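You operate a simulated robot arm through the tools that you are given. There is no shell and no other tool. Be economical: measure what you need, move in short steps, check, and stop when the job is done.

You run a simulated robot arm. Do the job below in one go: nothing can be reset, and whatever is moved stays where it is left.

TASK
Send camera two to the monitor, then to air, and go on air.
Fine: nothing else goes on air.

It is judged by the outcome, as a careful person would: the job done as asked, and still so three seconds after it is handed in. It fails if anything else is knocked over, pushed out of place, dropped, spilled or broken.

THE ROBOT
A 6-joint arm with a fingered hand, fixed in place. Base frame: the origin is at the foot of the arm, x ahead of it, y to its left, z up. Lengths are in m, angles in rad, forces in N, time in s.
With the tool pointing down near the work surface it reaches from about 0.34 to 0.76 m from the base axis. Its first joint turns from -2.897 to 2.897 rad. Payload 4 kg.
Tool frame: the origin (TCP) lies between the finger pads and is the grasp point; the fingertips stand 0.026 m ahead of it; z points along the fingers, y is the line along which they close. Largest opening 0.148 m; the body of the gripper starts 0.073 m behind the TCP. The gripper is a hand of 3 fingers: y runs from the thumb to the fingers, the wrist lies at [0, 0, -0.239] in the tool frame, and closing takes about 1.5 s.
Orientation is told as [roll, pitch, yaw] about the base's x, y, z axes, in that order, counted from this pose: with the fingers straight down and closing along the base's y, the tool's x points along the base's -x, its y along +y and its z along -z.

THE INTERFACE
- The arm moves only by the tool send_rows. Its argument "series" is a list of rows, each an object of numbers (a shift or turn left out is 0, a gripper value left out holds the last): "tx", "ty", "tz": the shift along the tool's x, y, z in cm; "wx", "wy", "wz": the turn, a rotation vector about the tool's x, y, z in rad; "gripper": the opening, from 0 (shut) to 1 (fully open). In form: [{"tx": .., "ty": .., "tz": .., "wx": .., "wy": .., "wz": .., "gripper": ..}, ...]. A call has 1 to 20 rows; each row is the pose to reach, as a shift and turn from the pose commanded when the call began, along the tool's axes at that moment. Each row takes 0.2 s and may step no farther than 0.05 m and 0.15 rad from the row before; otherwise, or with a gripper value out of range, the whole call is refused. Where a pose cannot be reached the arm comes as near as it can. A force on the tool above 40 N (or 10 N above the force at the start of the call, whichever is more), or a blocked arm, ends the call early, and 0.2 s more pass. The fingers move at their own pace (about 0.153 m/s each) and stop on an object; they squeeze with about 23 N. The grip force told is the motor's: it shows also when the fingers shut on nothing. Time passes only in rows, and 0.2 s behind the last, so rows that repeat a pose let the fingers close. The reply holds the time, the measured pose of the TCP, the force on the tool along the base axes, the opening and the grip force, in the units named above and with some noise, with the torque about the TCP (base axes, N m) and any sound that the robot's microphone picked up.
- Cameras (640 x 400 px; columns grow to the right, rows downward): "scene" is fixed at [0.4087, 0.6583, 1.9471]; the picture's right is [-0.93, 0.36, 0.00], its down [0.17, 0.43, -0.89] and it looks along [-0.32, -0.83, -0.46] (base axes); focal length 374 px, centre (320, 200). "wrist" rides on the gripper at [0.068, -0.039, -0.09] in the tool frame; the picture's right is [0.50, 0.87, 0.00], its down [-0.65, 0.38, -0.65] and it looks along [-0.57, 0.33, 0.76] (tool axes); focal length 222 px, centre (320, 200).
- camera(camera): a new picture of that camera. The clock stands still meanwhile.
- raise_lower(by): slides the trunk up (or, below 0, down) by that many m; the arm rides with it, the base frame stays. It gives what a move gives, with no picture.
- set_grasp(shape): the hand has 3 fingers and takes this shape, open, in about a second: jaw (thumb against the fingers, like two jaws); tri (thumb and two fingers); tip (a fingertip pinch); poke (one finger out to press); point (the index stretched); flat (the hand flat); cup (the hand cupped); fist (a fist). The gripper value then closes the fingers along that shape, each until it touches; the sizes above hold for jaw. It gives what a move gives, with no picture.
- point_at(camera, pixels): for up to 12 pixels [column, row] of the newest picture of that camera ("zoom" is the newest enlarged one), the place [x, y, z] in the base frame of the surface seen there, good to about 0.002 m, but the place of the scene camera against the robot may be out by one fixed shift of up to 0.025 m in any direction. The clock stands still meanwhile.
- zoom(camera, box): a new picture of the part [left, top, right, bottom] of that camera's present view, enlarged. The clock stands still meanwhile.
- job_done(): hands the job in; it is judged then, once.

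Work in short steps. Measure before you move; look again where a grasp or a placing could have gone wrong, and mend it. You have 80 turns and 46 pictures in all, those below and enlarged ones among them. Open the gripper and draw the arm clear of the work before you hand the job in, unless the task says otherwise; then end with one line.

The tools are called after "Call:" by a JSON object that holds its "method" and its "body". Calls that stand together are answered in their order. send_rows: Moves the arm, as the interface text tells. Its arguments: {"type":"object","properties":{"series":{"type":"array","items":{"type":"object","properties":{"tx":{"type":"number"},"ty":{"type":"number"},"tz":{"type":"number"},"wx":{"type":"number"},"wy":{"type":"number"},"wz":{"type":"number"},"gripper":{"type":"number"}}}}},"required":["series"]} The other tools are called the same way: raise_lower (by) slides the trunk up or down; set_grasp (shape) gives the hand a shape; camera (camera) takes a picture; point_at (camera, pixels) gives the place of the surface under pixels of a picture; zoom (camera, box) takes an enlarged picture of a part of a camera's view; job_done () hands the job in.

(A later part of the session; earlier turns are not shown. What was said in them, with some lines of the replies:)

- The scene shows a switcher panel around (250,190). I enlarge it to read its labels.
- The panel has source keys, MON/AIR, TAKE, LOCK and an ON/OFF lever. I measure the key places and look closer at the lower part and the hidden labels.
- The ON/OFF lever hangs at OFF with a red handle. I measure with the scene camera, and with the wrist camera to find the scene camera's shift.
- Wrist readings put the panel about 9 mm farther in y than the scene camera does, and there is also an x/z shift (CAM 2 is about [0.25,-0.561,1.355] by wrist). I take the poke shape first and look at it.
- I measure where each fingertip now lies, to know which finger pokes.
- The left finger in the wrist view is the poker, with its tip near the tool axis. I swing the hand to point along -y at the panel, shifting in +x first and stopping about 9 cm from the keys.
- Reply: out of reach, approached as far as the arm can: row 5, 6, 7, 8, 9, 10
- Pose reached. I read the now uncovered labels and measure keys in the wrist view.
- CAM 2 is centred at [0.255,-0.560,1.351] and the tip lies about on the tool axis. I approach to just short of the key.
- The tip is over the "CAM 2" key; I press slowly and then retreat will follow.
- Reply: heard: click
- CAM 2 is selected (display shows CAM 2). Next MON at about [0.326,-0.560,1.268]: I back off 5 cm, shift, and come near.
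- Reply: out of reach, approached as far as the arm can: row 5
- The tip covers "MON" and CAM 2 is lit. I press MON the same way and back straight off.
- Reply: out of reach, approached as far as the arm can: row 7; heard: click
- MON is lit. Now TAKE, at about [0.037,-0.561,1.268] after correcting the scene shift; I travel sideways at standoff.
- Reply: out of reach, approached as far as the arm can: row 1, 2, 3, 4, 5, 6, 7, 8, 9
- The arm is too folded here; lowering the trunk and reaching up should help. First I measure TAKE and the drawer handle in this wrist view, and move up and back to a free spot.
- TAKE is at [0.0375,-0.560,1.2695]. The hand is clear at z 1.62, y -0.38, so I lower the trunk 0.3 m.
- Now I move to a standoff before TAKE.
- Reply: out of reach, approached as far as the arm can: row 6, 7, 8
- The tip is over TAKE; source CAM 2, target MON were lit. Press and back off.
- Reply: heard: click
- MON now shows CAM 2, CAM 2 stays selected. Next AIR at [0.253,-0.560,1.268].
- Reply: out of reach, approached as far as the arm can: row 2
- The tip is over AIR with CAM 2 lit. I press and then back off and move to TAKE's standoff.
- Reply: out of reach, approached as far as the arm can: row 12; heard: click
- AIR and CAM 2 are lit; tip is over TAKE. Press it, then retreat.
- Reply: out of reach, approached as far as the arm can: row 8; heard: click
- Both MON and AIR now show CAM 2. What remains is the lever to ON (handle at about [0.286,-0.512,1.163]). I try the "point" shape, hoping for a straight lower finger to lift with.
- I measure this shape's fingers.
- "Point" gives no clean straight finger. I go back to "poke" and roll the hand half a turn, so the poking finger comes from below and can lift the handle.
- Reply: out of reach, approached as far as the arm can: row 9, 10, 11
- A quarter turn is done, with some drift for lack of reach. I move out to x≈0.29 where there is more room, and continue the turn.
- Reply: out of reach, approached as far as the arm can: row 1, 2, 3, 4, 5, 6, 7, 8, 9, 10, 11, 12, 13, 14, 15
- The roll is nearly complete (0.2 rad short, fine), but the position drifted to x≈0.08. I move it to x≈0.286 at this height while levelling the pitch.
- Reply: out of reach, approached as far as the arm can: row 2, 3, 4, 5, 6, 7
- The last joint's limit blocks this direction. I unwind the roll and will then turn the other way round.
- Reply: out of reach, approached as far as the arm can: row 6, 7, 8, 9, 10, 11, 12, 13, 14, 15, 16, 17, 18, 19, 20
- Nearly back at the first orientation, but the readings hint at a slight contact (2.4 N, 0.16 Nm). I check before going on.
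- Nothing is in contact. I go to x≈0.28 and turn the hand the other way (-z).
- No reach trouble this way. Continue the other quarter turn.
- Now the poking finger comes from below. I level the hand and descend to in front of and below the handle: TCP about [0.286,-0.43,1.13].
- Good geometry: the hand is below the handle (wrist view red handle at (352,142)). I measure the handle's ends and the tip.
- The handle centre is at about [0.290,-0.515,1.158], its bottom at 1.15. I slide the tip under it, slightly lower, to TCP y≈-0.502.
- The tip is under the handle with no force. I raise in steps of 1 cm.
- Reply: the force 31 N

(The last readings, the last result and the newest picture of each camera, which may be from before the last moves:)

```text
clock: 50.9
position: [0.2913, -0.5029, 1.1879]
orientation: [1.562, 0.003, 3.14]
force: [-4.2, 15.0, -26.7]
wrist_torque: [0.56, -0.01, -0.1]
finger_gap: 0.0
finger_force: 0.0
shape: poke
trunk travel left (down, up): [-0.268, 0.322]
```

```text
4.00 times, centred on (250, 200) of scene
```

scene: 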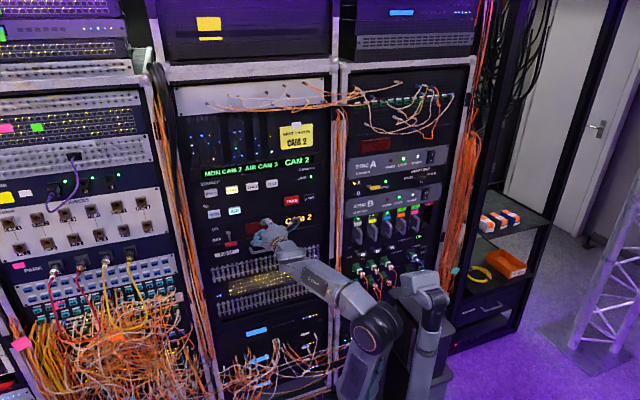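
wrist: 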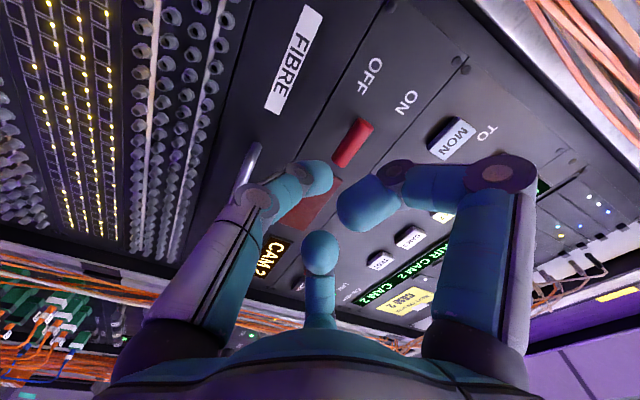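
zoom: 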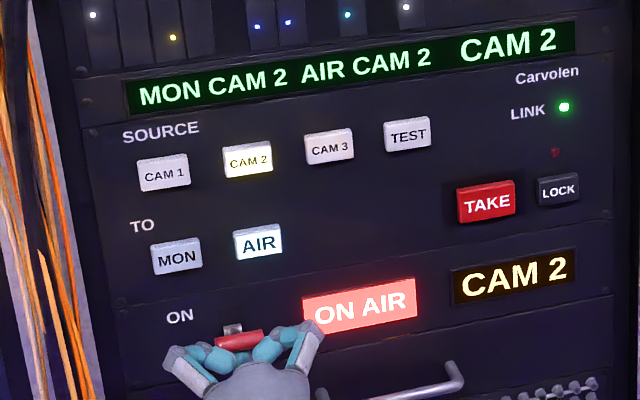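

ON AIR lights up and the 27 N says the lever is at its stop. I ease down and withdraw straight back.

Call:
{"method": "send_rows", "body": {"series": [{"ty": -0.8}, {"ty": -1.6}, {"ty": -1.8, "tz": -2}, {"ty": -1.8, "tz": -5}, {"ty": -1.8, "tz": -9}, {"tx": 1, "ty": -1.8, "tz": -12}, {"tx": 1, "ty": -1.8, "tz": -12}]}}

Call:
{"method": "zoom", "body": {"camera": "scene", "box": [190, 150, 310, 250]}}

Call:
{"method": "camera", "body": {"camera": "scene"}}

```text
clock: 52.5
position: [0.3024, -0.383, 1.1732]
orientation: [1.568, 0.004, 3.14]
force: [-0.1, 0.6, 0.0]
wrist_torque: [0.03, -0.03, 0.02]
finger_gap: 0.0
finger_force: 0.0
shape: poke
trunk travel left (down, up): [-0.268, 0.322]
```

```text
4.00 times, centred on (250, 200) of scene
```

zoom: 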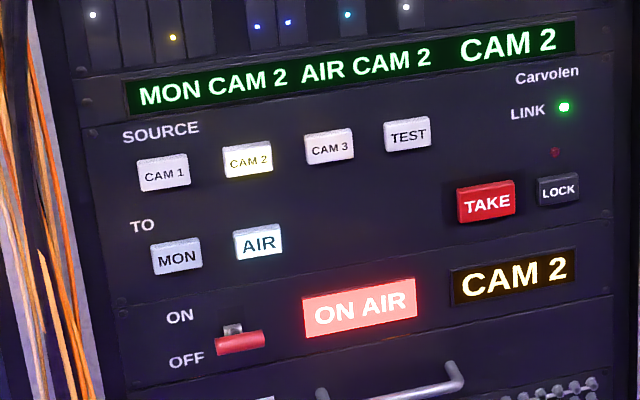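

```text
6 pictures are left
```

scene: 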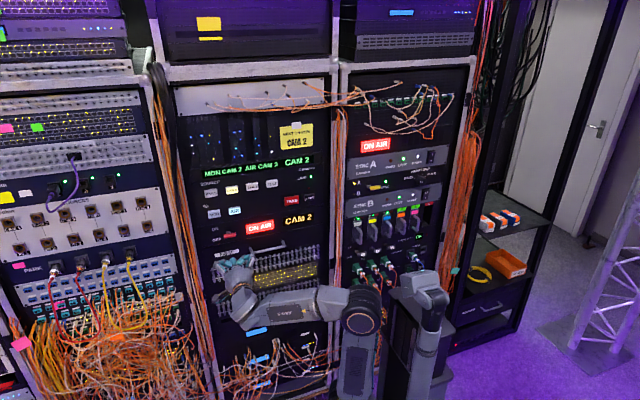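

Panel: MON CAM 2, AIR CAM 2, ON AIR lit with the hand away. I open the hand clear of the panel, let some time pass and check once more.

Call:
{"method": "set_grasp", "body": {"shape": "jaw"}}

Call:
{"method": "send_rows", "body": {"series": [{"tz": -1}, {"tz": -1}, {"tz": -1}, {"tz": -1}, {"tz": -1}, {"tz": -1}, {"tz": -1}, {"tz": -1}, {"tz": -1}, {"tz": -1}]}}

Call:
{"method": "zoom", "body": {"camera": "scene", "box": [190, 150, 310, 250]}}

Call:
{"method": "point_at", "body": {"camera": "zoom", "pixels": [[240, 342], [232, 328]]}}

```text
clock: 53.4
position: [0.3025, -0.382, 1.1734]
orientation: [1.57, 0.003, 3.14]
force: [0.5, -0.1, 0.0]
wrist_torque: [-0.01, 0.0, -0.01]
finger_gap: 0.1478
finger_force: 0.1
shape: jaw
trunk travel left (down, up): [-0.268, 0.322]
```

```text
clock: 55.6
position: [0.3027, -0.3733, 1.1734]
orientation: [1.569, 0.003, 3.138]
force: [-0.3, 0.7, 0.1]
wrist_torque: [0.0, -0.02, 0.0]
finger_gap: 0.1479
finger_force: 0.0
shape: jaw
trunk travel left (down, up): [-0.268, 0.322]
```

```text
4.00 times, centred on (250, 200) of scene
```

zoom: 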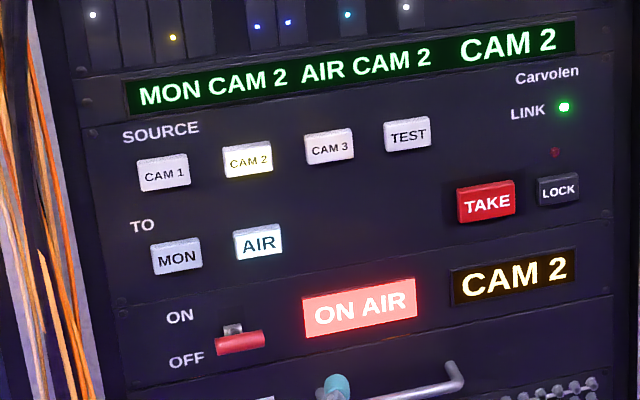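

```text
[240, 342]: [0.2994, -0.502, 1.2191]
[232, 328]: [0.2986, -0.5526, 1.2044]
```

The state is stable: handle up (scene z 1.219, against 1.180 before), ON AIR lit, hand clear. I hand the job in.

Call:
{"method": "job_done", "body": {}}

```text
The job is handed in.
```

Camera two went to the monitor, then to air, and the ON AIR lever is up and lit; only CAM 2 went to air while ON AIR was lit.
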